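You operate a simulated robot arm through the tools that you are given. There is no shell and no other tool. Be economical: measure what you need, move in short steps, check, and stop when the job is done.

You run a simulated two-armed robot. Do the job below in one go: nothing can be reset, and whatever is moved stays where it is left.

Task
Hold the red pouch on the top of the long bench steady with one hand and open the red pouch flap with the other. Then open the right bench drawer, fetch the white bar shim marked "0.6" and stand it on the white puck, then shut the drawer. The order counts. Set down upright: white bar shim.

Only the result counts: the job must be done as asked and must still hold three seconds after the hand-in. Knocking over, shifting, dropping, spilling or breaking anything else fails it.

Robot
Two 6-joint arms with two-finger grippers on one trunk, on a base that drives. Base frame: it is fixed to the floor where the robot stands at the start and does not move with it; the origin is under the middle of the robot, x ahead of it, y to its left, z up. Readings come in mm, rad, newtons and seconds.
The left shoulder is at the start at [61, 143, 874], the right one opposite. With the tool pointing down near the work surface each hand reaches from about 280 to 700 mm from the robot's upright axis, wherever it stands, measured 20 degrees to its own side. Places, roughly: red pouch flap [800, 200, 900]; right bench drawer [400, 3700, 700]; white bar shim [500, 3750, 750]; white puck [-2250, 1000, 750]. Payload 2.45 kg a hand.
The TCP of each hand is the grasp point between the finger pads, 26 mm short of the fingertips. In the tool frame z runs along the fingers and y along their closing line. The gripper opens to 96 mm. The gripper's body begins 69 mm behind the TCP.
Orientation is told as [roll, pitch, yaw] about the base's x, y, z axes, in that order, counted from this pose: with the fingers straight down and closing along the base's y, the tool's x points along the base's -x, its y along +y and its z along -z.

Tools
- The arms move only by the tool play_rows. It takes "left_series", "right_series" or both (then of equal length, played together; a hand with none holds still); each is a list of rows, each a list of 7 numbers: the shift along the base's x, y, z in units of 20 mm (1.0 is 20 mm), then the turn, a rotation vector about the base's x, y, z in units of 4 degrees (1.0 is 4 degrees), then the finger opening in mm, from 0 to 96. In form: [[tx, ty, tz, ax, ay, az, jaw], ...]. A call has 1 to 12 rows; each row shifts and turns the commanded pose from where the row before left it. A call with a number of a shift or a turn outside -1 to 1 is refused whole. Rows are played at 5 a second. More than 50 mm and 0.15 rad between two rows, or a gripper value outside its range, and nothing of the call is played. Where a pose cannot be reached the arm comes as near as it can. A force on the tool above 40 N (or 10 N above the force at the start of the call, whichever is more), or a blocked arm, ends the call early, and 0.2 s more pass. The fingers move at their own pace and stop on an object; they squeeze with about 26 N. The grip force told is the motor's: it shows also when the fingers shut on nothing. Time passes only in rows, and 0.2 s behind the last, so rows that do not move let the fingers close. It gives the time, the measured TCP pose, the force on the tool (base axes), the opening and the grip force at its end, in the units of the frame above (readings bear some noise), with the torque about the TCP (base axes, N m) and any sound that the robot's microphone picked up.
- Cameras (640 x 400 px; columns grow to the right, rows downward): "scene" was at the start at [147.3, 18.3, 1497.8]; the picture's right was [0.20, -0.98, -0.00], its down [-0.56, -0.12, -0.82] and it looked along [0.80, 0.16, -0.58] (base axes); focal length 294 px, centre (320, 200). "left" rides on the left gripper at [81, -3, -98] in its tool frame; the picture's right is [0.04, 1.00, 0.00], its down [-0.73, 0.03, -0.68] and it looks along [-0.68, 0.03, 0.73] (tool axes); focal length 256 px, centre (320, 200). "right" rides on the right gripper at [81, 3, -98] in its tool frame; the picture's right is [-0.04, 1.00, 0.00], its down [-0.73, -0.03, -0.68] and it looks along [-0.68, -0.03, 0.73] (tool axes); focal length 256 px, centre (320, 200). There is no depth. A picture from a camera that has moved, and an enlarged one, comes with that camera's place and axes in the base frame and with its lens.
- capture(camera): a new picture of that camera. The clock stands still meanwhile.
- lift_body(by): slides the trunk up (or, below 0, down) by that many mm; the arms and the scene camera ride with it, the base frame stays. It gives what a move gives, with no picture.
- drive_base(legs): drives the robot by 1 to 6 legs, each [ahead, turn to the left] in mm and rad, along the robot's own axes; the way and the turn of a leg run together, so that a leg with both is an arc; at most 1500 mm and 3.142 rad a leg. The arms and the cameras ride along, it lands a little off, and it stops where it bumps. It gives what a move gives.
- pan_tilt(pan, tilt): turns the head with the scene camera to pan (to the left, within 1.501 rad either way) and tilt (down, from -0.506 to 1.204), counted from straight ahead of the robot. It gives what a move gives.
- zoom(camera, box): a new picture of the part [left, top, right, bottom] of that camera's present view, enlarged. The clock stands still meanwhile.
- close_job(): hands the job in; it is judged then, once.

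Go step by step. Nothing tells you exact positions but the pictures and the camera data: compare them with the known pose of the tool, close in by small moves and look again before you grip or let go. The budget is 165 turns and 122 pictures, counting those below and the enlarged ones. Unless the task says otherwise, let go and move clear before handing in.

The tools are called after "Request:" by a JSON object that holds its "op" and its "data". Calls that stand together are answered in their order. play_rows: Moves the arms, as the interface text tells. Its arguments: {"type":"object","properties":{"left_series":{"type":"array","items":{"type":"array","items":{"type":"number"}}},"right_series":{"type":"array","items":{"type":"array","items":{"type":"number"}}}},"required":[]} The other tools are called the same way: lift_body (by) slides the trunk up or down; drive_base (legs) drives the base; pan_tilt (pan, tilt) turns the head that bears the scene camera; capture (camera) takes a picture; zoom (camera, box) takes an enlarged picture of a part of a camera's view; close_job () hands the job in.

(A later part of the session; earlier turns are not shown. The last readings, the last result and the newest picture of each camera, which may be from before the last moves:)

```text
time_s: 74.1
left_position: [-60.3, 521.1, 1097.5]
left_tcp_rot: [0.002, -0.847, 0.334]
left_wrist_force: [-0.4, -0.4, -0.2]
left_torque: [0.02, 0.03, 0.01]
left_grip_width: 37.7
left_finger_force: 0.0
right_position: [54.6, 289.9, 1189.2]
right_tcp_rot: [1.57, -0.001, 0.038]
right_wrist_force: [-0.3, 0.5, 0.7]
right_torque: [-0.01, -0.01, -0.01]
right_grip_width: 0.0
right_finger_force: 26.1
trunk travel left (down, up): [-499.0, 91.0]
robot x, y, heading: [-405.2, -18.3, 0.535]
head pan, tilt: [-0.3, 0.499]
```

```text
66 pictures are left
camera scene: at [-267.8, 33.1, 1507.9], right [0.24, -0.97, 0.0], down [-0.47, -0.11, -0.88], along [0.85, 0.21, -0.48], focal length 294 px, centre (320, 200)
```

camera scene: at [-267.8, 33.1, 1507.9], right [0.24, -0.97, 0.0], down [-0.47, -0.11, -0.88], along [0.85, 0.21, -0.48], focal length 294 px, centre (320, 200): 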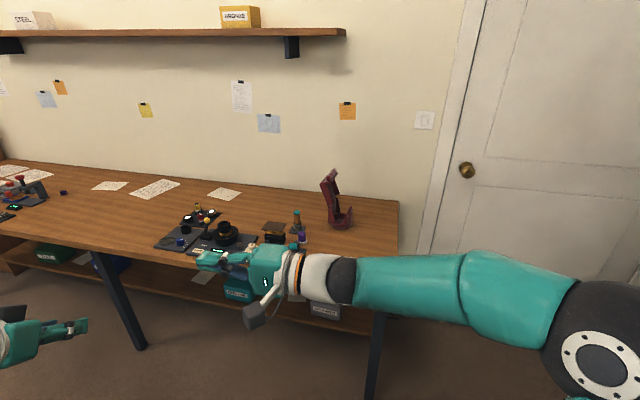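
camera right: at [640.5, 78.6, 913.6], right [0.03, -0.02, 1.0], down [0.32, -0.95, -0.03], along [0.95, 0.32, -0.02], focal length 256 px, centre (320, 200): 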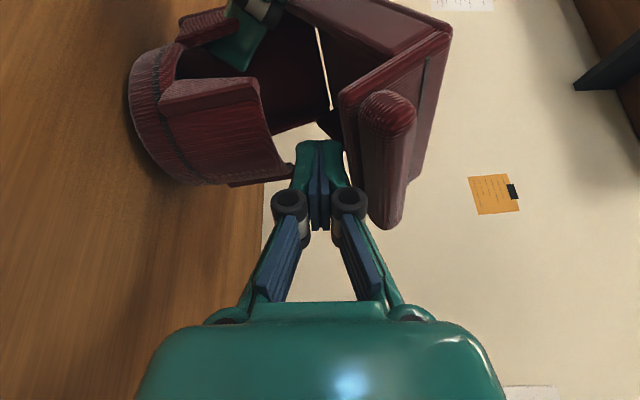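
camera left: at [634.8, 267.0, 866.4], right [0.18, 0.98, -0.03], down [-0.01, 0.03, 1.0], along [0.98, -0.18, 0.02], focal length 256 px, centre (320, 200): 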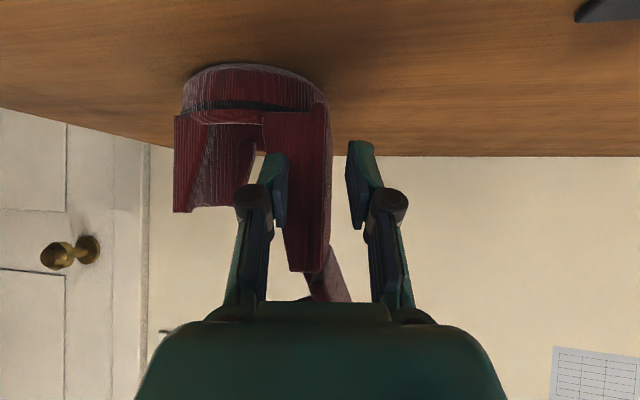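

The turn was blocked. Looking around to see by what.

Request:
{"op": "pan_tilt", "data": {"pan": -1.5, "tilt": 0.6}}

Request:
{"op": "capture", "data": {"camera": "scene"}}

Request:
{"op": "pan_tilt", "data": {"pan": 1.5, "tilt": 0.6}}

Request:
{"op": "capture", "data": {"camera": "scene"}}

```text
time_s: 75.5
left_position: [-60.0, 519.9, 1097.6]
left_tcp_rot: [0.004, -0.845, 0.333]
left_wrist_force: [0.3, -0.5, -0.3]
left_torque: [0.01, 0.02, 0.0]
left_grip_width: 37.9
left_finger_force: 0.1
right_position: [53.1, 289.4, 1189.2]
right_tcp_rot: [1.571, 0.001, 0.038]
right_wrist_force: [0.2, 0.1, -0.2]
right_torque: [0.04, 0.02, -0.02]
right_grip_width: 0.1
right_finger_force: 26.2
trunk travel left (down, up): [-499.0, 91.0]
robot x, y, heading: [-409.2, -17.7, 0.539]
head pan, tilt: [-1.499, 0.6]
```

```text
65 pictures are left
camera scene: at [-305.6, -60.8, 1498.9], right [-0.82, -0.57, 0.0], down [-0.32, 0.46, -0.83], along [0.47, -0.68, -0.56], focal length 294 px, centre (320, 200)
```

scene: 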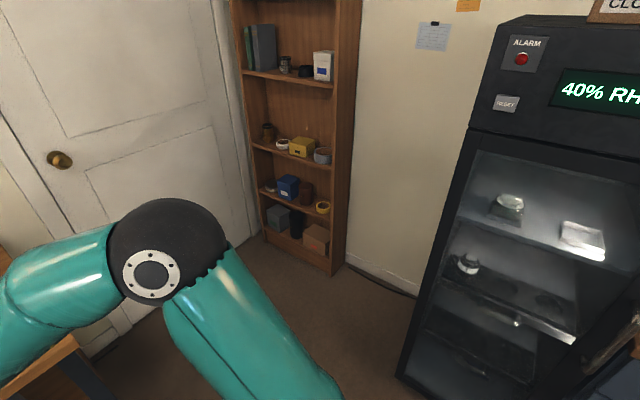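

```text
time_s: 78.1
left_position: [-60.6, 520.5, 1097.9]
left_tcp_rot: [0.003, -0.844, 0.333]
left_wrist_force: [0.0, -0.2, -0.2]
left_torque: [0.04, 0.02, 0.01]
left_grip_width: 38.2
left_finger_force: 0.1
right_position: [53.5, 289.5, 1188.1]
right_tcp_rot: [1.571, 0.0, 0.039]
right_wrist_force: [-0.3, -0.3, -0.2]
right_torque: [-0.01, 0.0, 0.0]
right_grip_width: 0.1
right_finger_force: 26.3
trunk travel left (down, up): [-499.0, 91.0]
robot x, y, heading: [-410.9, -22.3, 0.54]
head pan, tilt: [1.499, 0.6]
```

```text
64 pictures are left
camera scene: at [-396.0, 90.6, 1498.9], right [0.89, 0.45, 0.0], down [0.25, -0.51, -0.83], along [-0.37, 0.74, -0.56], focal length 294 px, centre (320, 200)
```

scene: 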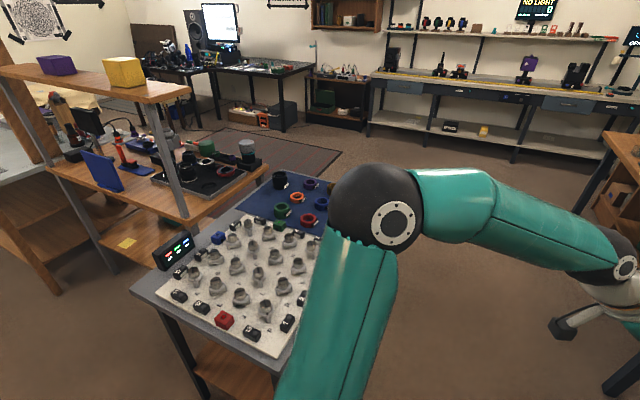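

There's a table close on the left. Looking steeply down on that side.

Request:
{"op": "pan_tilt", "data": {"pan": 1.5, "tilt": 1.2}}

Request:
{"op": "capture", "data": {"camera": "scene"}}

```text
time_s: 79.1
left_position: [-59.3, 519.9, 1096.5]
left_tcp_rot: [0.0, -0.845, 0.334]
left_wrist_force: [-0.1, -0.4, -0.7]
left_torque: [0.02, 0.02, -0.02]
left_grip_width: 38.3
left_finger_force: 0.1
right_position: [53.2, 288.6, 1189.3]
right_tcp_rot: [1.571, 0.0, 0.037]
right_wrist_force: [1.0, 0.1, 0.5]
right_torque: [0.02, 0.01, 0.01]
right_grip_width: 0.1
right_finger_force: 26.2
trunk travel left (down, up): [-499.0, 91.0]
robot x, y, heading: [-411.1, -17.9, 0.533]
head pan, tilt: [1.499, 1.201]
```

```text
63 pictures are left
camera scene: at [-381.5, 61.6, 1454.3], right [0.89, 0.45, 0.0], down [0.42, -0.83, -0.36], along [-0.16, 0.32, -0.93], focal length 294 px, centre (320, 200)
```

scene: 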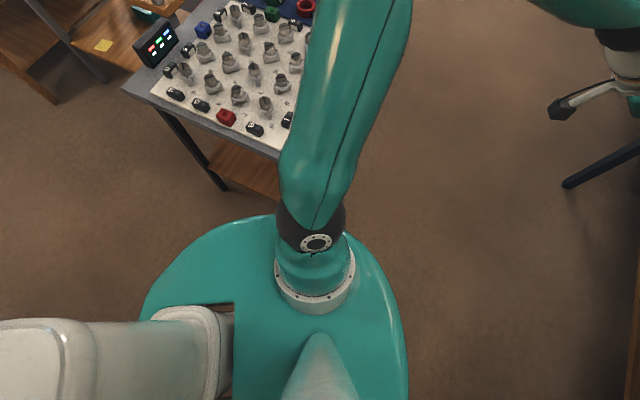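

No obvious contact seen; probably something at the rear left. I'll drive ahead 300 mm for room and then turn.

Request:
{"op": "drive_base", "data": {"legs": [[300, 0], [0, 0.6]]}}

Request:
{"op": "pan_tilt", "data": {"pan": 1.5, "tilt": 0.7}}

Request:
{"op": "capture", "data": {"camera": "scene"}}

```text
time_s: 82.9
left_position: [-136.4, 780.8, 1097.2]
left_tcp_rot: [0.0, -0.848, 0.892]
left_wrist_force: [0.1, -0.4, -0.8]
left_torque: [-0.02, -0.03, -0.03]
left_grip_width: 38.2
left_finger_force: 0.0
right_position: [81.8, 646.3, 1189.0]
right_tcp_rot: [1.572, 0.0, 0.596]
right_wrist_force: [0.1, 0.4, -0.3]
right_torque: [-0.01, 0.0, 0.01]
right_grip_width: 0.0
right_finger_force: 26.1
trunk travel left (down, up): [-499.0, 91.0]
robot x, y, heading: [-124.5, 125.0, 1.098]
head pan, tilt: [1.499, 1.201]
stopped in leg 2: the robot was blocked; the commanded pose is now the measured one
```

```text
time_s: 83.8
left_position: [-135.7, 780.5, 1099.5]
left_tcp_rot: [0.003, -0.847, 0.888]
left_wrist_force: [0.4, 0.9, -0.1]
left_torque: [0.0, 0.04, 0.0]
left_grip_width: 38.2
left_finger_force: 0.0
right_position: [83.8, 644.2, 1188.6]
right_tcp_rot: [1.572, 0.001, 0.595]
right_wrist_force: [0.7, -0.6, 0.5]
right_torque: [0.02, -0.01, 0.01]
right_grip_width: 0.0
right_finger_force: 26.1
trunk travel left (down, up): [-499.0, 91.0]
robot x, y, heading: [-129.4, 126.6, 1.104]
head pan, tilt: [1.499, 0.7]
```

```text
62 pictures are left
camera scene: at [-171.3, 224.7, 1490.2], right [0.51, 0.86, 0.0], down [0.55, -0.33, -0.76], along [-0.66, 0.39, -0.64], focal length 294 px, centre (320, 200)
```

scene: 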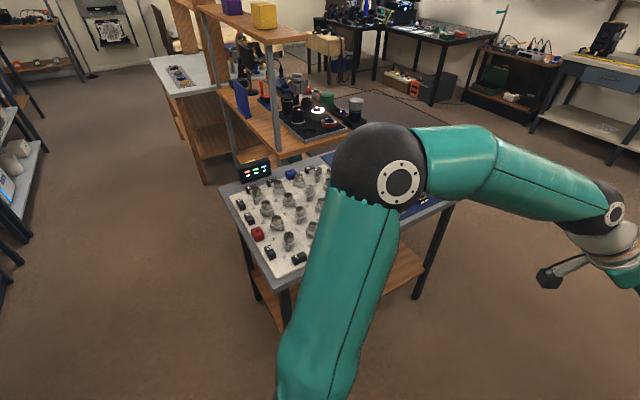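

Blocked again near the end of the turn. Checking the right side and front.

Request:
{"op": "pan_tilt", "data": {"pan": -1.2, "tilt": 0.7}}

Request:
{"op": "capture", "data": {"camera": "scene"}}

```text
time_s: 86.2
left_position: [-135.4, 780.1, 1098.4]
left_tcp_rot: [0.002, -0.846, 0.889]
left_wrist_force: [0.0, 0.8, -0.2]
left_torque: [-0.03, 0.0, -0.01]
left_grip_width: 38.0
left_finger_force: 0.0
right_position: [83.3, 645.1, 1190.1]
right_tcp_rot: [1.571, 0.0, 0.596]
right_wrist_force: [-0.7, -0.5, 0.4]
right_torque: [-0.02, 0.01, 0.01]
right_grip_width: 0.1
right_finger_force: 26.1
trunk travel left (down, up): [-499.0, 91.0]
robot x, y, heading: [-127.0, 127.5, 1.102]
head pan, tilt: [-1.201, 0.7]
```

```text
61 pictures are left
camera scene: at [-14.1, 172.8, 1490.2], right [-0.1, -1.0, 0.0], down [-0.64, 0.06, -0.76], along [0.76, -0.07, -0.64], focal length 294 px, centre (320, 200)
```

scene: 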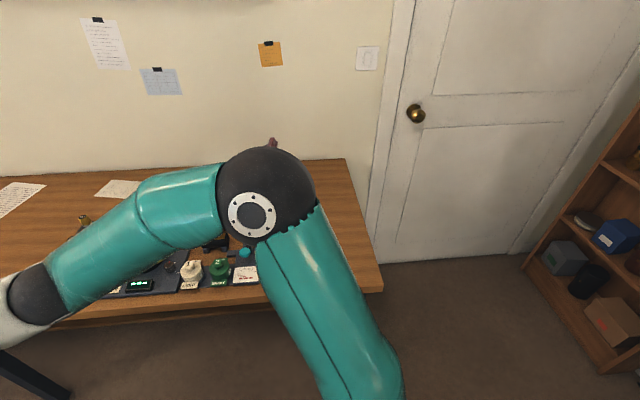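

The arms are clear of everything visible. I'll go on 350 mm ahead, away from the left table, and complete the turn there.

Request:
{"op": "drive_base", "data": {"legs": [[350, 0], [0, 0.47]]}}

```text
time_s: 90.0
left_position: [-283.8, 1004.3, 1098.0]
left_tcp_rot: [0.0, -0.847, 1.368]
left_wrist_force: [-0.2, 0.2, 0.0]
left_torque: [-0.03, 0.01, -0.01]
left_grip_width: 38.0
left_finger_force: 0.0
right_position: [-25.8, 984.6, 1188.5]
right_tcp_rot: [1.571, 0.003, 1.072]
right_wrist_force: [-0.9, 0.6, 0.2]
right_torque: [-0.01, -0.05, -0.01]
right_grip_width: 0.1
right_finger_force: 26.3
trunk travel left (down, up): [-499.0, 91.0]
robot x, y, heading: [49.5, 425.5, 1.572]
head pan, tilt: [-1.201, 0.7]
```

Now facing +y. Looking ahead; I'll also check the hands' pixels against their reported positions, since odometry and arm readings differ by ~70 mm.

Request:
{"op": "pan_tilt", "data": {"pan": 0, "tilt": 0.5}}

Request:
{"op": "capture", "data": {"camera": "scene"}}

```text
time_s: 91.4
left_position: [-282.5, 1003.5, 1098.5]
left_tcp_rot: [0.001, -0.847, 1.368]
left_wrist_force: [-0.4, 0.7, 0.1]
left_torque: [0.0, -0.02, -0.04]
left_grip_width: 38.2
left_finger_force: 0.1
right_position: [-24.6, 984.4, 1190.2]
right_tcp_rot: [1.57, 0.002, 1.072]
right_wrist_force: [0.1, 0.3, -0.1]
right_torque: [0.01, 0.0, 0.02]
right_grip_width: 0.0
right_finger_force: 25.9
trunk travel left (down, up): [-499.0, 91.0]
robot x, y, heading: [45.9, 423.9, 1.573]
head pan, tilt: [0.0, 0.499]
```

```text
60 pictures are left
camera scene: at [46.0, 579.8, 1507.9], right [1.0, 0.0, 0.0], down [0.0, -0.48, -0.88], along [0.0, 0.88, -0.48], focal length 294 px, centre (320, 200)
```

scene: 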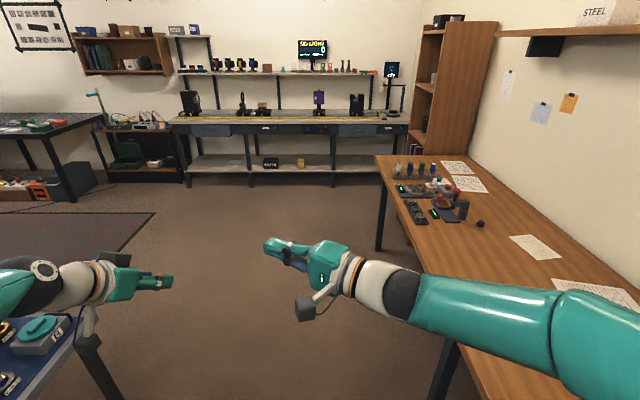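

Camera and arm readings agree with each other. Driving up the aisle to y≈2800, then turning left and reversing sideways to x≈440 (keeps the hands clear of the brown shelf), then facing the drawer.

Request:
{"op": "drive_base", "data": {"legs": [[1200, 0], [1150, 0], [0, 1.5], [-400, 0], [0, -1.5]]}}

Request:
{"op": "capture", "data": {"camera": "scene"}}

```text
time_s: 105.7
left_position: [-629.6, 2831.2, 1098.9]
left_tcp_rot: [0.002, -0.847, 2.312]
left_wrist_force: [-0.3, -0.6, 0.1]
left_torque: [0.01, -0.01, -0.04]
left_grip_width: 37.9
left_finger_force: 0.1
right_position: [-464.0, 3027.4, 1191.7]
right_tcp_rot: [1.571, -0.002, 2.015]
right_wrist_force: [0.4, -1.3, 0.4]
right_torque: [-0.02, 0.04, -0.01]
right_grip_width: 0.0
right_finger_force: 26.4
trunk travel left (down, up): [-499.0, 91.0]
robot x, y, heading: [50.4, 2789.0, 2.539]
head pan, tilt: [0.0, 0.499]
stopped in leg 3: the robot was blocked; the commanded pose is now the measured one
```

```text
59 pictures are left
camera scene: at [-72.9, 2875.3, 1507.9], right [0.57, 0.82, 0.0], down [0.4, -0.27, -0.88], along [-0.72, 0.5, -0.48], focal length 294 px, centre (320, 200)
```

scene: 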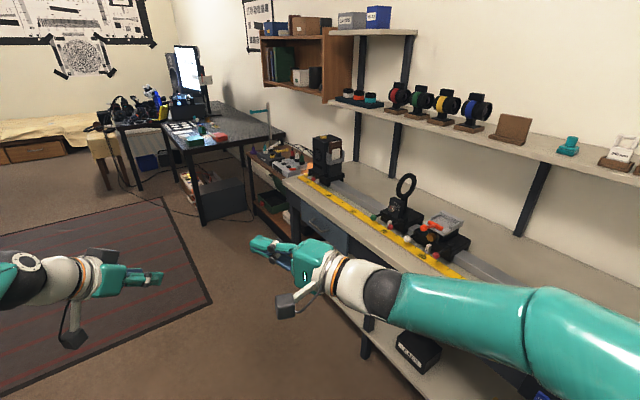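

Blocked again mid-turn. Looking to the right rear side.

Request:
{"op": "pan_tilt", "data": {"pan": -1.5, "tilt": 0.8}}

Request:
{"op": "capture", "data": {"camera": "scene"}}

Request:
{"op": "pan_tilt", "data": {"pan": 1.5, "tilt": 0.8}}

Request:
{"op": "capture", "data": {"camera": "scene"}}

```text
time_s: 107.3
left_position: [-628.8, 2832.9, 1100.2]
left_tcp_rot: [0.005, -0.848, 2.31]
left_wrist_force: [-0.1, -0.1, -0.7]
left_torque: [0.03, -0.01, 0.0]
left_grip_width: 37.9
left_finger_force: 0.0
right_position: [-462.6, 3031.0, 1191.9]
right_tcp_rot: [1.574, -0.001, 2.018]
right_wrist_force: [-0.7, -0.2, -0.1]
right_torque: [0.01, 0.0, 0.03]
right_grip_width: 0.2
right_finger_force: 25.6
trunk travel left (down, up): [-499.0, 91.0]
robot x, y, heading: [49.9, 2790.5, 2.534]
head pan, tilt: [-1.499, 0.799]
```

```text
58 pictures are left
camera scene: at [44.3, 2895.5, 1482.0], right [0.86, -0.51, 0.0], down [-0.36, -0.62, -0.7], along [0.35, 0.6, -0.72], focal length 294 px, centre (320, 200)
```

scene: 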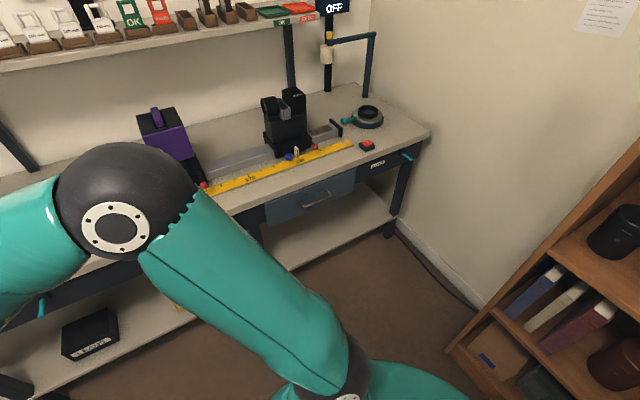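

```text
time_s: 109.9
left_position: [-629.6, 2832.7, 1099.5]
left_tcp_rot: [0.004, -0.845, 2.311]
left_wrist_force: [-0.2, 0.9, 0.4]
left_torque: [0.03, 0.02, 0.01]
left_grip_width: 38.1
left_finger_force: 0.1
right_position: [-462.9, 3030.4, 1191.4]
right_tcp_rot: [1.573, 0.0, 2.017]
right_wrist_force: [0.0, -0.5, 1.2]
right_torque: [0.01, 0.0, 0.02]
right_grip_width: 0.0
right_finger_force: 25.8
trunk travel left (down, up): [-499.0, 91.0]
robot x, y, heading: [52.7, 2789.6, 2.54]
head pan, tilt: [1.499, 0.799]
```

```text
57 pictures are left
camera scene: at [-46.9, 2763.0, 1482.0], right [-0.78, 0.62, 0.0], down [0.45, 0.56, -0.7], along [-0.43, -0.54, -0.72], focal length 294 px, centre (320, 200)
```

scene: 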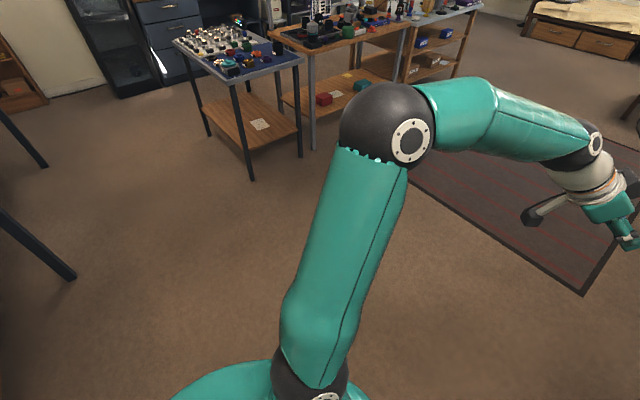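

Nothing visible touches. I'll try the rest of the turn in a smaller leg.

Request:
{"op": "drive_base", "data": {"legs": [[60, 0], [0, 0.25], [0, 0.25]]}}

```text
time_s: 112.7
left_position: [-614.8, 2530.2, 1099.4]
left_tcp_rot: [0.002, -0.847, 2.82]
left_wrist_force: [0.2, -0.3, -0.4]
left_torque: [0.01, 0.02, -0.03]
left_grip_width: 38.0
left_finger_force: 0.0
right_position: [-564.9, 2782.9, 1190.9]
right_tcp_rot: [1.573, 0.001, 2.525]
right_wrist_force: [0.2, 0.7, -0.1]
right_torque: [0.01, 0.0, 0.0]
right_grip_width: 0.0
right_finger_force: 25.7
trunk travel left (down, up): [-499.0, 91.0]
robot x, y, heading: [4.1, 2846.5, 3.045]
head pan, tilt: [1.499, 0.799]
```

That worked. Now angling slightly, reversing to x≈435, and turning to face the drawer in small legs.

Request:
{"op": "drive_base", "data": {"legs": [[0, 0.3], [-440, 0], [0, -0.6], [0, -0.6], [0, -0.57]]}}

Request:
{"op": "pan_tilt", "data": {"pan": 0, "tilt": 0.7}}

Request:
{"op": "capture", "data": {"camera": "scene"}}

```text
time_s: 118.7
left_position: [-242.5, 2822.8, 1101.1]
left_tcp_rot: [0.006, -0.845, 2.508]
left_wrist_force: [-0.2, 1.0, 1.1]
left_torque: [-0.04, -0.02, 0.07]
left_grip_width: 38.1
left_finger_force: 0.0
right_position: [-119.1, 3048.2, 1193.3]
right_tcp_rot: [1.573, 0.0, 2.219]
right_wrist_force: [0.5, 0.8, 0.1]
right_torque: [0.01, -0.02, 0.02]
right_grip_width: 0.0
right_finger_force: 25.3
trunk travel left (down, up): [-499.0, 91.0]
robot x, y, heading: [436.4, 2910.3, 2.745]
head pan, tilt: [1.499, 0.799]
stopped in leg 4: the robot was blocked; the commanded pose is now the measured one
```

```text
time_s: 120.3
left_position: [-245.3, 2820.7, 1101.1]
left_tcp_rot: [0.003, -0.847, 2.511]
left_wrist_force: [0.8, 0.7, 1.0]
left_torque: [-0.02, 0.01, -0.01]
left_grip_width: 38.2
left_finger_force: 0.0
right_position: [-120.4, 3045.5, 1191.9]
right_tcp_rot: [1.572, 0.0, 2.218]
right_wrist_force: [-0.6, 0.7, 0.2]
right_torque: [0.0, -0.01, 0.0]
right_grip_width: 0.0
right_finger_force: 25.5
trunk travel left (down, up): [-499.0, 91.0]
robot x, y, heading: [435.4, 2910.4, 2.747]
head pan, tilt: [0.0, 0.7]
```

```text
56 pictures are left
camera scene: at [296.4, 2967.7, 1490.2], right [0.39, 0.92, 0.0], down [0.59, -0.25, -0.76], along [-0.7, 0.3, -0.64], focal length 294 px, centre (320, 200)
```

scene: 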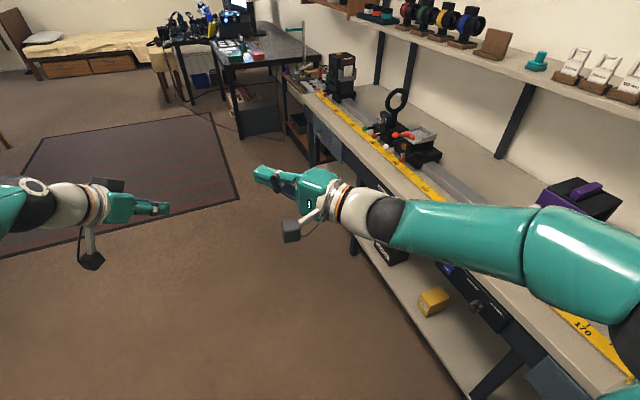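

The robot's rear apparently reaches ~470 mm back and met the long bench's end. I'll go forward to about (205,3005), where there's room, and turn to face the drawer.

Request:
{"op": "drive_base", "data": {"legs": [[250, 0], [0, -0.6], [0, -0.57]]}}

Request:
{"op": "pan_tilt", "data": {"pan": -0.3, "tilt": 0.7}}

Request:
{"op": "capture", "data": {"camera": "scene"}}

```text
time_s: 124.9
left_position: [-343.4, 3429.0, 1101.8]
left_tcp_rot: [0.006, -0.845, 1.716]
left_wrist_force: [0.7, -0.6, 0.2]
left_torque: [0.01, 0.0, 0.02]
left_grip_width: 37.8
left_finger_force: 0.0
right_position: [-94.6, 3499.6, 1193.4]
right_tcp_rot: [1.571, -0.003, 1.426]
right_wrist_force: [0.6, 0.4, 0.0]
right_torque: [0.04, 0.02, 0.02]
right_grip_width: 0.0
right_finger_force: 26.6
trunk travel left (down, up): [-499.0, 91.0]
robot x, y, heading: [168.3, 2997.6, 1.94]
head pan, tilt: [0.0, 0.7]
stopped in leg 3: the robot was blocked; the commanded pose is now the measured one
```

```text
time_s: 125.7
left_position: [-343.5, 3428.6, 1102.5]
left_tcp_rot: [0.002, -0.847, 1.718]
left_wrist_force: [0.2, -0.4, 0.0]
left_torque: [0.0, -0.02, -0.03]
left_grip_width: 38.1
left_finger_force: 0.0
right_position: [-95.0, 3497.7, 1193.4]
right_tcp_rot: [1.572, -0.003, 1.427]
right_wrist_force: [0.2, 0.0, -0.5]
right_torque: [0.0, 0.03, 0.0]
right_grip_width: 0.0
right_finger_force: 25.7
trunk travel left (down, up): [-499.0, 91.0]
robot x, y, heading: [165.8, 2996.3, 1.939]
head pan, tilt: [-0.3, 0.7]
```

```text
55 pictures are left
camera scene: at [138.2, 3139.6, 1490.2], right [1.0, 0.07, 0.0], down [0.04, -0.64, -0.76], along [-0.05, 0.76, -0.64], focal length 294 px, centre (320, 200)
```

scene: 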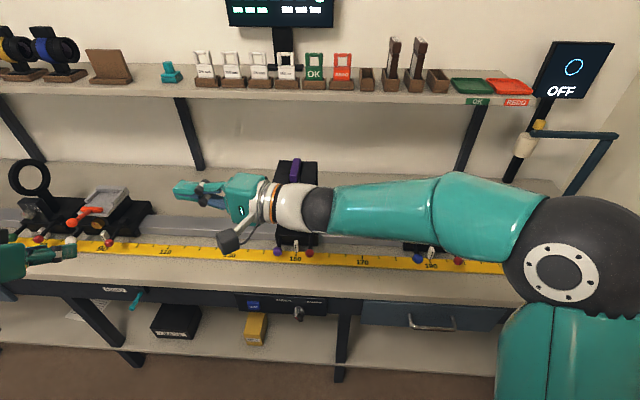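

The drawer with its handle is in view. Moving 70 mm ahead and completing the turn.

Request:
{"op": "drive_base", "data": {"legs": [[90, 0], [0, -0.37]]}}

Request:
{"op": "pan_tilt", "data": {"pan": -0.5, "tilt": 0.9}}

Request:
{"op": "capture", "data": {"camera": "scene"}}

```text
time_s: 128.1
left_position: [-184.6, 3669.7, 1101.9]
left_tcp_rot: [0.005, -0.848, 1.344]
left_wrist_force: [-0.7, -0.7, -0.1]
left_torque: [0.04, 0.01, -0.02]
left_grip_width: 38.2
left_finger_force: 0.0
right_position: [71.1, 3643.5, 1193.3]
right_tcp_rot: [1.574, -0.001, 1.057]
right_wrist_force: [0.6, -0.2, -0.1]
right_torque: [-0.02, 0.01, 0.01]
right_grip_width: 0.0
right_finger_force: 25.8
trunk travel left (down, up): [-499.0, 91.0]
robot x, y, heading: [115.7, 3079.5, 1.567]
head pan, tilt: [-0.3, 0.7]
```

```text
time_s: 128.8
left_position: [-185.9, 3669.7, 1102.5]
left_tcp_rot: [0.003, -0.847, 1.346]
left_wrist_force: [0.3, -0.7, 0.7]
left_torque: [0.03, -0.01, -0.03]
left_grip_width: 38.2
left_finger_force: 0.1
right_position: [68.8, 3643.7, 1193.8]
right_tcp_rot: [1.572, -0.004, 1.056]
right_wrist_force: [-0.6, -0.4, 0.3]
right_torque: [-0.01, 0.02, -0.04]
right_grip_width: 0.3
right_finger_force: 26.1
trunk travel left (down, up): [-499.0, 91.0]
robot x, y, heading: [116.0, 3080.6, 1.571]
head pan, tilt: [-0.499, 0.901]
```

```text
54 pictures are left
camera scene: at [153.6, 3210.4, 1474.1], right [0.88, -0.48, 0.0], down [-0.38, -0.69, -0.62], along [0.3, 0.54, -0.78], focal length 294 px, centre (320, 200)
```

scene: 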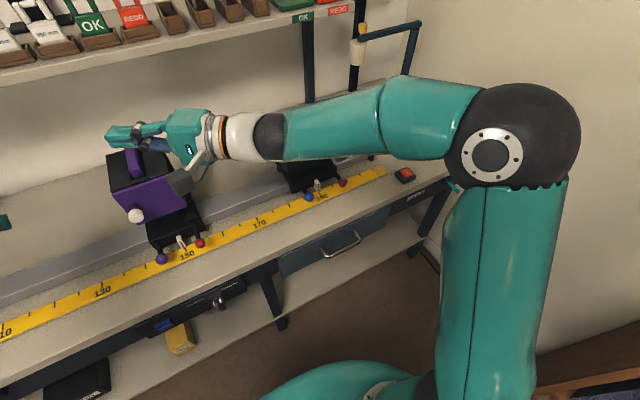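

Handle ≈ (423, 3570, 700). The robot stands at (116,3080); I back off 130 mm to leave room for the drawer, then bring the right hand round to point straight ahead.

Request:
{"op": "drive_base", "data": {"legs": [[-130, 0]]}}

Request:
{"op": "play_rows", "data": {"right_series": [[0, -0.8, -0.5, 0, 0, -1, 60], [0, -0.8, -0.5, 0, 0, -1, 60], [0, -0.8, -0.5, 0, 0, -1, 60], [0, -0.8, -0.5, 0, 0, -1, 60], [0, -0.8, -0.5, 0, 0, -1, 60], [0, -0.6, -0.5, 0, 0, -1, 60], [0.4, 0, -0.5, 0, 0, -1, 60], [0.6, 0, -0.5, 0, 0, -1, 60], [0.6, 0, -0.5, 0, 0, -1, 60], [0.6, 0, -0.5, 0, 0, -1, 60], [0.6, 0, -0.5, 0, 0, -1, 60], [0.6, 0, -0.5, 0, 0, -1, 60]]}}

Request:
{"op": "play_rows", "data": {"right_series": [[0.9, 0, -0.9, 0, 0, -1, 60], [0.9, 0, -0.9, 0, 0, -1, 60], [0.9, 0, -0.9, 0, 0, -1, 60], [0.9, 0, -0.9, 0, 0, 0, 60], [0.9, 0, -0.9, 0, 0, 0, 60], [0.9, 0, -0.9, 0, 0, 0, 60], [0.9, 0, -0.9, 0, 0, 0, 60], [0.9, 0, -0.9, 0, 0, 0, 60]]}}

Request:
{"op": "capture", "data": {"camera": "scene"}}

```text
time_s: 130.1
left_position: [-184.8, 3536.0, 1103.3]
left_tcp_rot: [0.005, -0.848, 1.344]
left_wrist_force: [0.0, -0.3, -0.2]
left_torque: [0.02, -0.01, 0.01]
left_grip_width: 38.1
left_finger_force: 0.1
right_position: [70.7, 3508.9, 1194.7]
right_tcp_rot: [1.573, -0.004, 1.055]
right_wrist_force: [0.0, -1.0, 0.1]
right_torque: [0.02, 0.0, -0.06]
right_grip_width: 0.1
right_finger_force: 26.1
trunk travel left (down, up): [-499.0, 91.0]
robot x, y, heading: [118.1, 2951.4, 1.568]
head pan, tilt: [-0.499, 0.901]
```

```text
time_s: 132.7
left_position: [-185.6, 3535.9, 1103.3]
left_tcp_rot: [0.006, -0.846, 1.344]
left_wrist_force: [0.4, -0.7, -0.5]
left_torque: [0.03, -0.01, -0.01]
left_grip_width: 37.8
left_finger_force: 0.0
right_position: [288.9, 3473.6, 1044.5]
right_tcp_rot: [1.574, -0.001, 0.223]
right_wrist_force: [0.6, -0.4, -0.7]
right_torque: [0.02, -0.03, 0.02]
right_grip_width: 60.0
right_finger_force: 0.0
right hand out of reach, approached as far as the arm can: row 5, 6, 7, 8, 9, 10, 11, 12
trunk travel left (down, up): [-499.0, 91.0]
robot x, y, heading: [117.3, 2948.9, 1.564]
head pan, tilt: [-0.499, 0.901]
```

```text
time_s: 134.5
left_position: [-184.8, 3536.3, 1102.2]
left_tcp_rot: [0.005, -0.846, 1.343]
left_wrist_force: [0.0, 0.7, 0.6]
left_torque: [0.0, 0.02, 0.01]
left_grip_width: 38.1
left_finger_force: 0.0
right_position: [456.0, 3472.8, 894.8]
right_tcp_rot: [1.574, -0.002, 0.008]
right_wrist_force: [-0.5, 0.5, 0.0]
right_torque: [0.0, 0.03, 0.01]
right_grip_width: 59.9
right_finger_force: 0.1
right hand out of reach, approached as far as the arm can: row 1, 2, 3
trunk travel left (down, up): [-499.0, 91.0]
robot x, y, heading: [118.7, 2950.3, 1.569]
head pan, tilt: [-0.499, 0.901]
```

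```text
53 pictures are left
camera scene: at [154.6, 3077.6, 1474.1], right [0.88, -0.48, 0.0], down [-0.38, -0.69, -0.62], along [0.3, 0.54, -0.78], focal length 294 px, centre (320, 200)
```

scene: 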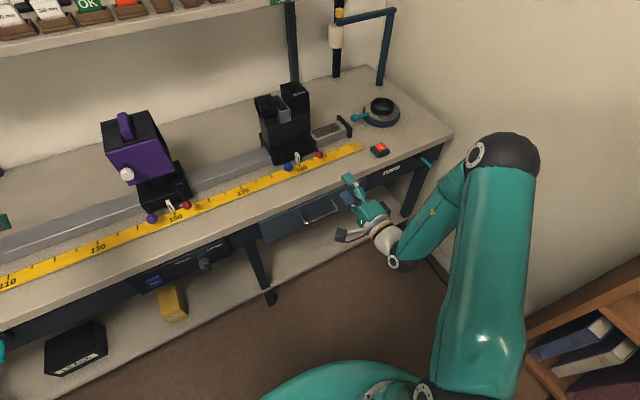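

The right hand now points straight at the bench. Lowering it to handle height while keeping in front, then viewing with the hand camera.

Request:
{"op": "play_rows", "data": {"right_series": [[-0.3, -0.6, -1, 0, 0, 0, 60], [-0.3, -0.6, -1, 0, 0, 0, 60], [-0.3, -0.6, -1, 0, 0, 0, 60], [-0.3, -0.6, -1, 0, 0, 0, 60], [-0.3, 0, -1, 0, 0, 0, 60], [-0.3, 0, -1, 0, 0, 0, 60], [0, 0, -1, 0, 0, 0, 60], [0, 0, -1, 0, 0, 0, 60]]}}

Request:
{"op": "capture", "data": {"camera": "right"}}

Request:
{"op": "zoom", "data": {"camera": "scene", "box": [230, 150, 430, 290]}}

```text
time_s: 136.3
left_position: [-185.3, 3536.6, 1103.2]
left_tcp_rot: [0.005, -0.847, 1.344]
left_wrist_force: [-0.5, 0.2, -0.6]
left_torque: [-0.03, 0.02, -0.01]
left_grip_width: 37.9
left_finger_force: 0.0
right_position: [418.7, 3426.1, 732.7]
right_tcp_rot: [1.57, -0.004, 0.006]
right_wrist_force: [-0.5, -0.8, 0.5]
right_torque: [0.01, -0.01, 0.01]
right_grip_width: 60.0
right_finger_force: 0.0
trunk travel left (down, up): [-499.0, 91.0]
robot x, y, heading: [116.8, 2949.4, 1.57]
head pan, tilt: [-0.499, 0.901]
```

```text
52 pictures are left
camera right: at [337.9, 3325.4, 737.9], right [0.04, 0.0, 1.0], down [0.74, -0.67, -0.03], along [0.67, 0.74, -0.02], focal length 256 px, centre (320, 200)
```

right: 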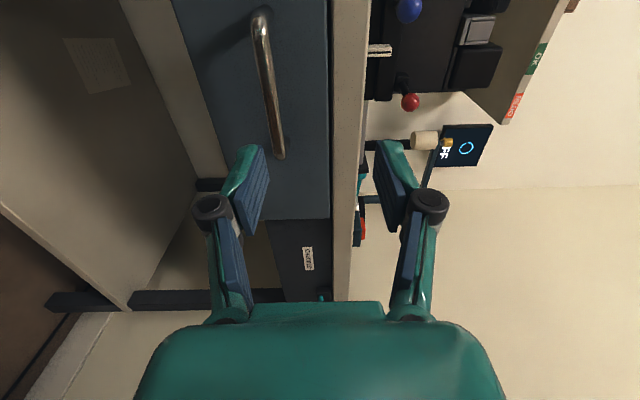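

```text
2.86 times, centred on (330, 220) of scene
camera zoom: at [154.2, 3077.6, 1474.1], right [0.88, -0.48, 0.0], down [-0.38, -0.69, -0.62], along [0.3, 0.54, -0.78], focal length 840 px, centre (291, 143)
```

zoom: 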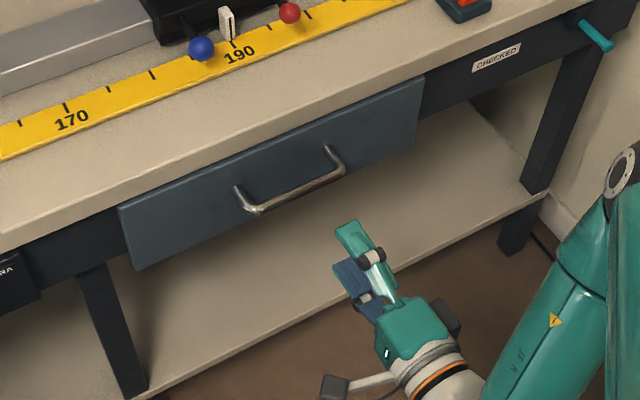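

Handle bar centre ≈ (425, 3565, 691), horizontal from x 363 to 490. Approaching to 50 mm short.

Request:
{"op": "play_rows", "data": {"right_series": [[0.06, 0, -0.7, 0, 0, 0, 60], [0.06, 0.3, -0.7, 0, 0, 0, 60], [0.06, 0.9, -0.7, 0, 0, 0, 60], [0.06, 0.9, 0, 0, 0, 0, 60], [0.06, 0.9, 0, 0, 0, 0, 60], [0, 0.8, 0, 0, 0, 0, 60]]}}

Request:
{"op": "capture", "data": {"camera": "right"}}

```text
time_s: 137.7
left_position: [-185.8, 3536.9, 1103.1]
left_tcp_rot: [0.005, -0.847, 1.345]
left_wrist_force: [-0.8, -0.1, 0.4]
left_torque: [-0.02, 0.01, -0.01]
left_grip_width: 37.8
left_finger_force: 0.1
right_position: [425.7, 3502.4, 693.1]
right_tcp_rot: [1.571, -0.002, 0.008]
right_wrist_force: [-0.1, 0.1, -0.4]
right_torque: [-0.01, -0.01, 0.0]
right_grip_width: 60.3
right_finger_force: 0.1
trunk travel left (down, up): [-499.0, 91.0]
robot x, y, heading: [117.4, 2950.9, 1.57]
head pan, tilt: [-0.499, 0.901]
```

```text
50 pictures are left
camera right: at [344.8, 3402.6, 696.6], right [0.04, 0.0, 1.0], down [0.74, -0.67, -0.03], along [0.67, 0.74, -0.03], focal length 256 px, centre (320, 200)
```

right: 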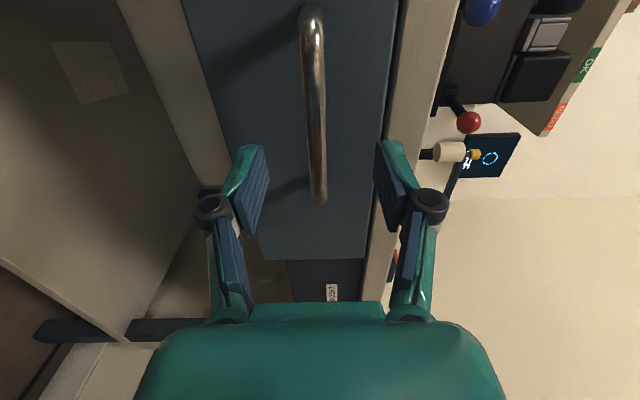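

Bar confirmed at y≈3565, z≈689. Advancing 50 mm and closing on it.

Request:
{"op": "play_rows", "data": {"right_series": [[0, 0.85, -0.06, 0, 0, 0, 50], [0, 0.85, -0.06, 0, 0, 0, 40], [0, 0.85, -0.06, 0, 0, 0, 40], [0, 0, 0, 0, 0, 0, 2], [0, 0, 0, 0, 0, 0, 2], [0, 0, 0, 0, 0, 0, 2]]}}

Request:
{"op": "capture", "data": {"camera": "right"}}

```text
time_s: 139.1
left_position: [-186.4, 3536.7, 1102.8]
left_tcp_rot: [0.006, -0.847, 1.345]
left_wrist_force: [-0.5, 0.2, 0.1]
left_torque: [-0.01, 0.01, -0.03]
left_grip_width: 38.1
left_finger_force: 0.1
right_position: [427.9, 3553.7, 689.0]
right_tcp_rot: [1.572, -0.002, 0.008]
right_wrist_force: [-0.4, 1.4, 2.8]
right_torque: [0.01, 0.22, -0.19]
right_grip_width: 12.6
right_finger_force: 39.7
trunk travel left (down, up): [-499.0, 91.0]
robot x, y, heading: [117.5, 2948.1, 1.567]
head pan, tilt: [-0.499, 0.901]
```

```text
49 pictures are left
camera right: at [345.8, 3453.4, 693.9], right [0.04, 0.0, 1.0], down [0.74, -0.67, -0.03], along [0.67, 0.74, -0.02], focal length 256 px, centre (320, 200)
```

right: 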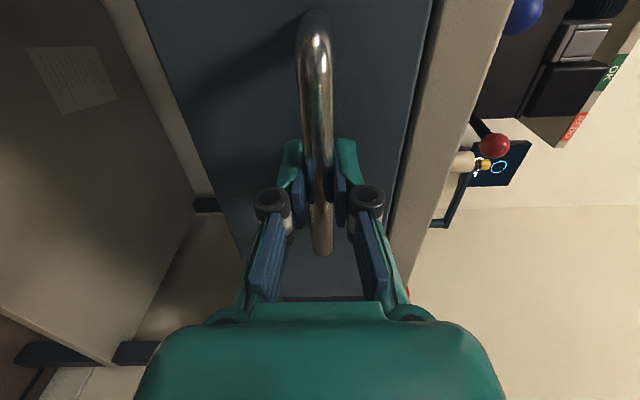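

Handle gripped (12.6 mm). Pulling the drawer straight out along -y by ~200 mm.

Request:
{"op": "play_rows", "data": {"right_series": [[0, -0.5, 0, 0, 0, 0, 2], [0, -0.8, 0, 0, 0, 0, 2], [0, -0.9, 0, 0, 0, 0, 2], [0, -0.9, 0, 0, 0, 0, 2], [0, -0.9, 0, 0, 0, 0, 2], [0, -0.9, 0, 0, 0, 0, 2], [0, -0.9, 0, 0, 0, 0, 2], [0, -0.9, 0, 0, 0, 0, 2], [0, -0.9, 0, 0, 0, 0, 2], [0, -0.9, 0, 0, 0, 0, 2], [0, -0.9, 0, 0, 0, 0, 2]]}}

Request:
{"op": "capture", "data": {"camera": "scene"}}

```text
time_s: 141.5
left_position: [-185.6, 3535.4, 1105.0]
left_tcp_rot: [0.008, -0.848, 1.343]
left_wrist_force: [-0.5, 0.3, -0.3]
left_torque: [-0.02, -0.02, 0.0]
left_grip_width: 38.2
left_finger_force: 0.1
right_position: [428.6, 3362.2, 690.0]
right_tcp_rot: [1.578, -0.003, 0.004]
right_wrist_force: [16.4, -0.9, 18.0]
right_torque: [-0.02, 0.26, 0.72]
right_grip_width: 12.8
right_finger_force: 39.6
trunk travel left (down, up): [-499.0, 91.0]
robot x, y, heading: [117.4, 2951.7, 1.571]
head pan, tilt: [-0.499, 0.901]
```

```text
48 pictures are left
camera scene: at [154.7, 3075.3, 1474.3], right [0.88, -0.48, 0.0], down [-0.38, -0.69, -0.62], along [0.3, 0.55, -0.78], focal length 294 px, centre (320, 200)
```

scene: 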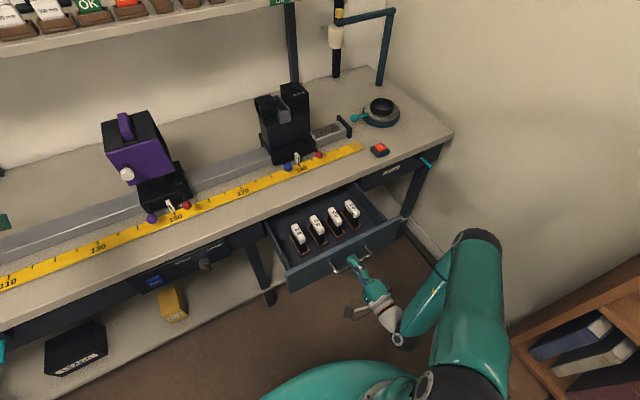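

The drawer is open; four white bar shims stand in it. Zooming to read the marks.

Request:
{"op": "zoom", "data": {"camera": "scene", "box": [270, 185, 390, 275]}}

```text
4.44 times, centred on (330, 230) of scene
camera zoom: at [154.7, 3075.3, 1474.3], right [0.88, -0.48, 0.0], down [-0.38, -0.69, -0.62], along [0.3, 0.55, -0.78], focal length 1306 px, centre (276, 67)
```

zoom: 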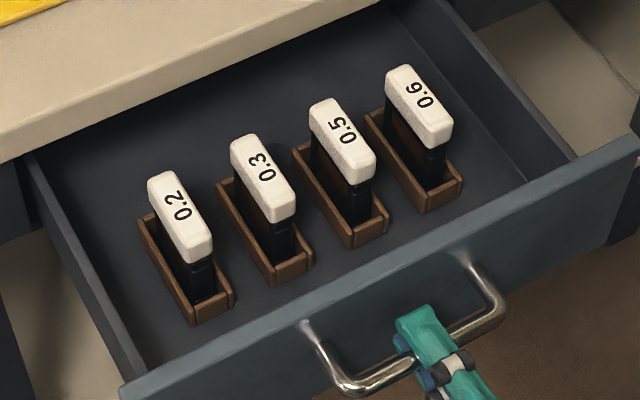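

The "0.6" shim is the rightmost, near (512, 3517). Releasing the handle, backing off and raising the hand.

Request:
{"op": "play_rows", "data": {"right_series": [[0, 0, 0, 0, 0, 0, 45], [0, 0, 0, 0, 0, 0, 45], [0, -0.9, 0, 0, 0, 0, 45], [0, -0.9, 0, 0, 0, 0, 45], [0, -0.3, 1, 0, 0, 0, 45], [0, 0, 1, 0, 0, 0, 45], [0, 0, 1, 0, 0, 0, 45], [0, 0, 1, 0, 0, 0, 45], [0, 0, 1, 0, 0, 0, 45], [0, 0, 1, 0, 0, 0, 45], [0, 0, 1, 0, 0, 0, 45], [0, 0, 1, 0, 0, 0, 45]]}}

Request:
{"op": "play_rows", "data": {"right_series": [[0.2, 0.3, 0.3, -0.962, -0.962, 0.962, 50], [0.2, 0.3, 0.3, -0.962, -0.962, 0.962, 50], [0.2, 0.3, 0.3, -0.962, -0.962, 0.962, 50], [0.2, 0.3, 0.3, -0.962, -0.962, 0.962, 50], [0.2, 0.3, 0.3, -0.962, -0.962, 0.962, 50], [0.2, 0.3, 0.3, -0.962, -0.962, 0.962, 50], [0.2, 0.3, 0.3, -0.962, -0.962, 0.962, 50], [0.2, 0.3, 0.3, -0.962, -0.962, 0.962, 50], [0.2, 0.3, 0.3, -0.962, -0.962, 0.962, 50]]}}

Request:
{"op": "play_rows", "data": {"right_series": [[0.2, 0.3, 0.1, -0.962, -0.962, 0.962, 50], [0.2, 0.3, 0.1, -0.962, -0.962, 0.962, 50], [0.2, 0.3, 0.1, -0.962, -0.962, 0.962, 50], [0.2, 0.3, 0.1, -0.962, -0.962, 0.962, 50], [0.2, 0.3, 0.1, -0.962, -0.962, 0.962, 50], [0.2, 0.3, 0.1, -0.962, -0.962, 0.962, 50], [0.2, 0.3, 0.1, -0.962, -0.962, 0.962, 50], [0.2, 0.3, 0.1, -0.962, -0.962, 0.962, 50], [0.2, 0.3, 0.1, -0.962, -0.962, 0.962, 50]]}}

Request:
{"op": "capture", "data": {"camera": "right"}}

```text
time_s: 144.1
left_position: [-186.3, 3536.7, 1102.6]
left_tcp_rot: [0.005, -0.846, 1.344]
left_wrist_force: [-0.9, -0.3, 0.0]
left_torque: [0.01, -0.02, 0.02]
left_grip_width: 38.0
left_finger_force: 0.1
right_position: [436.5, 3332.4, 831.6]
right_tcp_rot: [1.575, -0.001, 0.011]
right_wrist_force: [-1.4, 0.6, 0.7]
right_torque: [-0.02, 0.02, -0.02]
right_grip_width: 45.1
right_finger_force: 0.2
right hand out of reach, approached as far as the arm can: row 11, 12
trunk travel left (down, up): [-499.0, 91.0]
robot x, y, heading: [118.7, 2949.1, 1.562]
head pan, tilt: [-0.499, 0.901]
```

```text
time_s: 146.1
left_position: [-185.8, 3535.7, 1104.1]
left_tcp_rot: [0.004, -0.849, 1.344]
left_wrist_force: [0.0, -0.5, -0.2]
left_torque: [0.0, -0.01, 0.01]
left_grip_width: 38.1
left_finger_force: 0.1
right_position: [475.9, 3388.8, 883.9]
right_tcp_rot: [0.782, -0.336, 0.793]
right_wrist_force: [-0.3, 0.4, 0.4]
right_torque: [0.0, -0.02, 0.01]
right_grip_width: 50.1
right_finger_force: 0.1
right hand out of reach, approached as far as the arm can: row 1
trunk travel left (down, up): [-499.0, 91.0]
robot x, y, heading: [118.9, 2948.7, 1.57]
head pan, tilt: [-0.499, 0.901]
```

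```text
time_s: 148.1
left_position: [-186.0, 3536.0, 1103.6]
left_tcp_rot: [0.007, -0.848, 1.344]
left_wrist_force: [-0.1, -0.9, 0.2]
left_torque: [-0.05, -0.02, -0.01]
left_grip_width: 37.8
left_finger_force: 0.0
right_position: [512.2, 3441.4, 900.9]
right_tcp_rot: [0.002, 0.01, 1.575]
right_wrist_force: [0.6, -0.2, -0.7]
right_torque: [0.0, 0.0, -0.01]
right_grip_width: 50.3
right_finger_force: 0.1
trunk travel left (down, up): [-499.0, 91.0]
robot x, y, heading: [118.2, 2953.9, 1.566]
head pan, tilt: [-0.499, 0.901]
```

```text
46 pictures are left
camera right: at [508.7, 3359.4, 1001.6], right [-1.0, 0.04, 0.0], down [0.03, 0.74, 0.67], along [0.03, 0.67, -0.74], focal length 256 px, centre (320, 200)
```

right: 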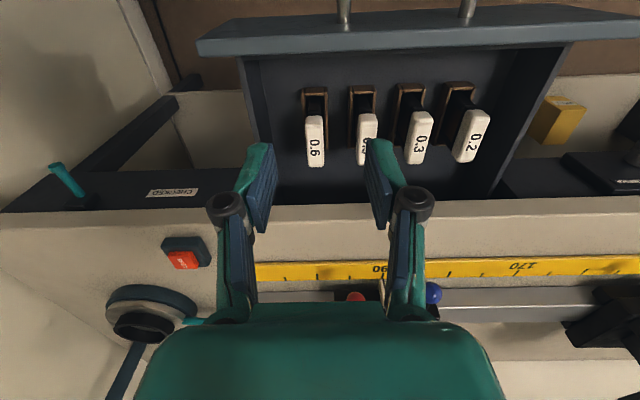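

The "0.6" shim's cap top is at about (522, 3529, 700), thin side along x — good for a vertical grasp. Moving above it.

Request:
{"op": "play_rows", "data": {"right_series": [[0.09, 0.72, -0.6, 0, 0, 0, 50], [0.09, 0.72, -0.6, 0, 0, 0, 50], [0.09, 0.72, -0.7, 0, 0, 0, 50], [0.09, 0.72, -0.7, 0, 0, 0, 50], [0.09, 0.72, -0.7, 0, 0, 0, 50], [0.05, 0.72, -0.7, 0, 0, 0, 50]]}}

Request:
{"op": "capture", "data": {"camera": "right"}}

Request:
{"op": "zoom", "data": {"camera": "scene", "box": [270, 165, 410, 275]}}

```text
time_s: 149.5
left_position: [-186.3, 3536.4, 1103.0]
left_tcp_rot: [0.006, -0.846, 1.344]
left_wrist_force: [0.4, -0.6, 1.0]
left_torque: [-0.05, -0.01, 0.01]
left_grip_width: 37.9
left_finger_force: 0.0
right_position: [523.2, 3528.4, 821.4]
right_tcp_rot: [-0.001, 0.009, 1.574]
right_wrist_force: [0.1, 0.6, 0.2]
right_torque: [0.01, 0.02, 0.0]
right_grip_width: 49.9
right_finger_force: 0.0
trunk travel left (down, up): [-499.0, 91.0]
robot x, y, heading: [118.8, 2950.4, 1.565]
head pan, tilt: [-0.499, 0.901]
```

```text
45 pictures are left
camera right: at [519.2, 3445.9, 921.0], right [-1.0, 0.04, 0.0], down [0.03, 0.74, 0.67], along [0.02, 0.67, -0.74], focal length 256 px, centre (320, 200)
```

right: 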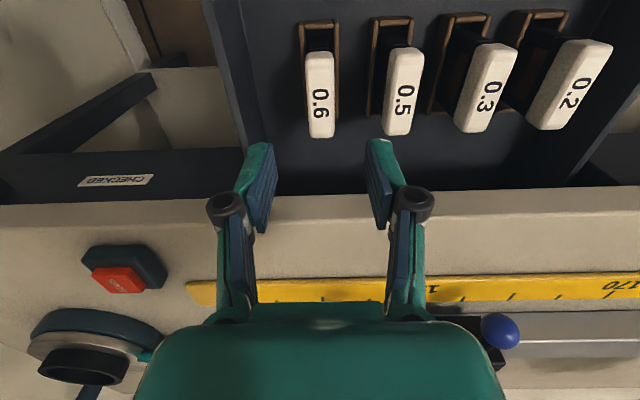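

```text
3.64 times, centred on (340, 220) of scene
camera zoom: at [154.2, 3078.4, 1474.0], right [0.88, -0.48, 0.0], down [-0.38, -0.69, -0.62], along [0.3, 0.54, -0.78], focal length 1069 px, centre (247, 127)
```

zoom: 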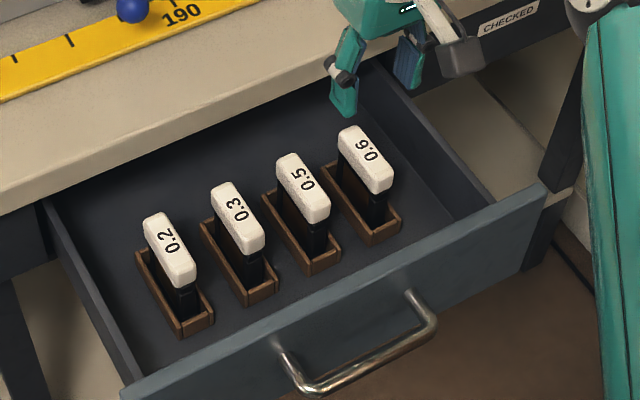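

Shim top confirmed at (521.5, 3529, 702), right under the hand. Descending.

Request:
{"op": "play_rows", "data": {"right_series": [[-0.03, 0.02, -1, 0, 0, 0, 50], [-0.03, 0.02, -1, 0, 0, 0, 50], [0, 0, -1, 0, 0, 0, 50], [0, 0, -1, 0, 0, 0, 50], [0, 0, -1, 0, 0, 0, 50]]}}

Request:
{"op": "capture", "data": {"camera": "right"}}

```text
time_s: 150.7
left_position: [-185.3, 3536.7, 1102.5]
left_tcp_rot: [0.005, -0.847, 1.345]
left_wrist_force: [-0.3, -0.7, 0.6]
left_torque: [0.01, 0.01, -0.02]
left_grip_width: 37.9
left_finger_force: 0.1
right_position: [519.9, 3527.5, 719.2]
right_tcp_rot: [0.002, 0.009, 1.574]
right_wrist_force: [-0.7, 1.1, -0.2]
right_torque: [0.02, 0.03, -0.04]
right_grip_width: 49.8
right_finger_force: 0.0
trunk travel left (down, up): [-499.0, 91.0]
robot x, y, heading: [120.8, 2951.2, 1.569]
head pan, tilt: [-0.499, 0.901]
```

```text
43 pictures are left
camera right: at [516.8, 3445.9, 820.4], right [-1.0, 0.04, 0.0], down [0.03, 0.74, 0.67], along [0.02, 0.67, -0.74], focal length 256 px, centre (320, 200)
```

right: 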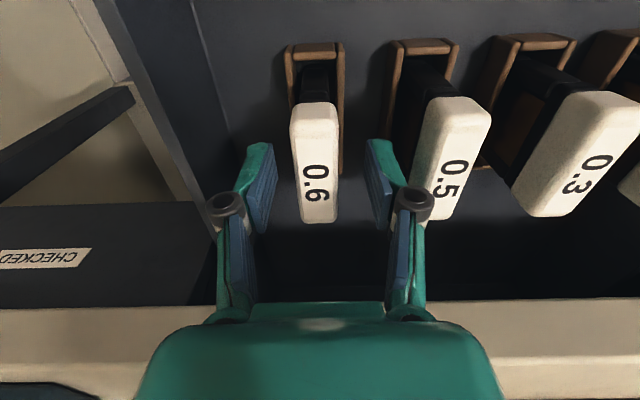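

Good alignment; narrowing the jaw slightly, descending the last 28 mm and closing.

Request:
{"op": "play_rows", "data": {"right_series": [[0, 0, 0, 0, 0, 0, 42], [0, 0, -0.7, 0, 0, 0, 42], [0, 0, -0.7, 0, 0, 0, 42], [0, 0, 0, 0, 0, 0, 2], [0, 0, 0, 0, 0, 0, 2], [0, 0, 0, 0, 0, 0, 2]]}}

Request:
{"op": "capture", "data": {"camera": "right"}}

```text
time_s: 152.1
left_position: [-185.2, 3536.5, 1103.2]
left_tcp_rot: [0.004, -0.845, 1.345]
left_wrist_force: [0.3, -0.4, -0.2]
left_torque: [-0.01, 0.0, 0.01]
left_grip_width: 38.1
left_finger_force: 0.1
right_position: [521.2, 3527.5, 692.5]
right_tcp_rot: [0.0, 0.007, 1.574]
right_wrist_force: [0.3, 0.2, 0.6]
right_torque: [-0.01, 0.0, 0.03]
right_grip_width: 19.6
right_finger_force: 25.9
trunk travel left (down, up): [-499.0, 91.0]
robot x, y, heading: [118.7, 2947.7, 1.568]
head pan, tilt: [-0.499, 0.901]
```

```text
42 pictures are left
camera right: at [517.4, 3445.2, 792.7], right [-1.0, 0.04, 0.0], down [0.03, 0.74, 0.67], along [0.02, 0.67, -0.74], focal length 256 px, centre (320, 200)
```

right: 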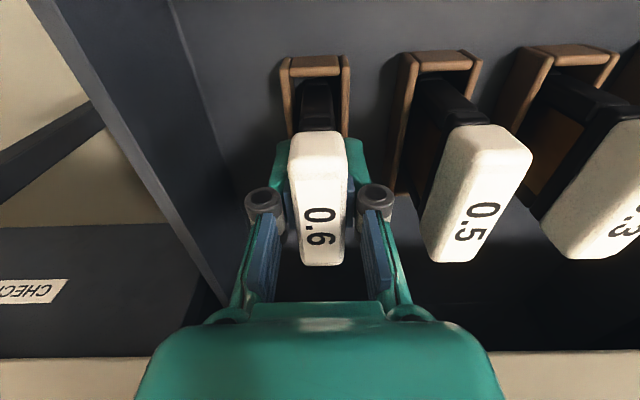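

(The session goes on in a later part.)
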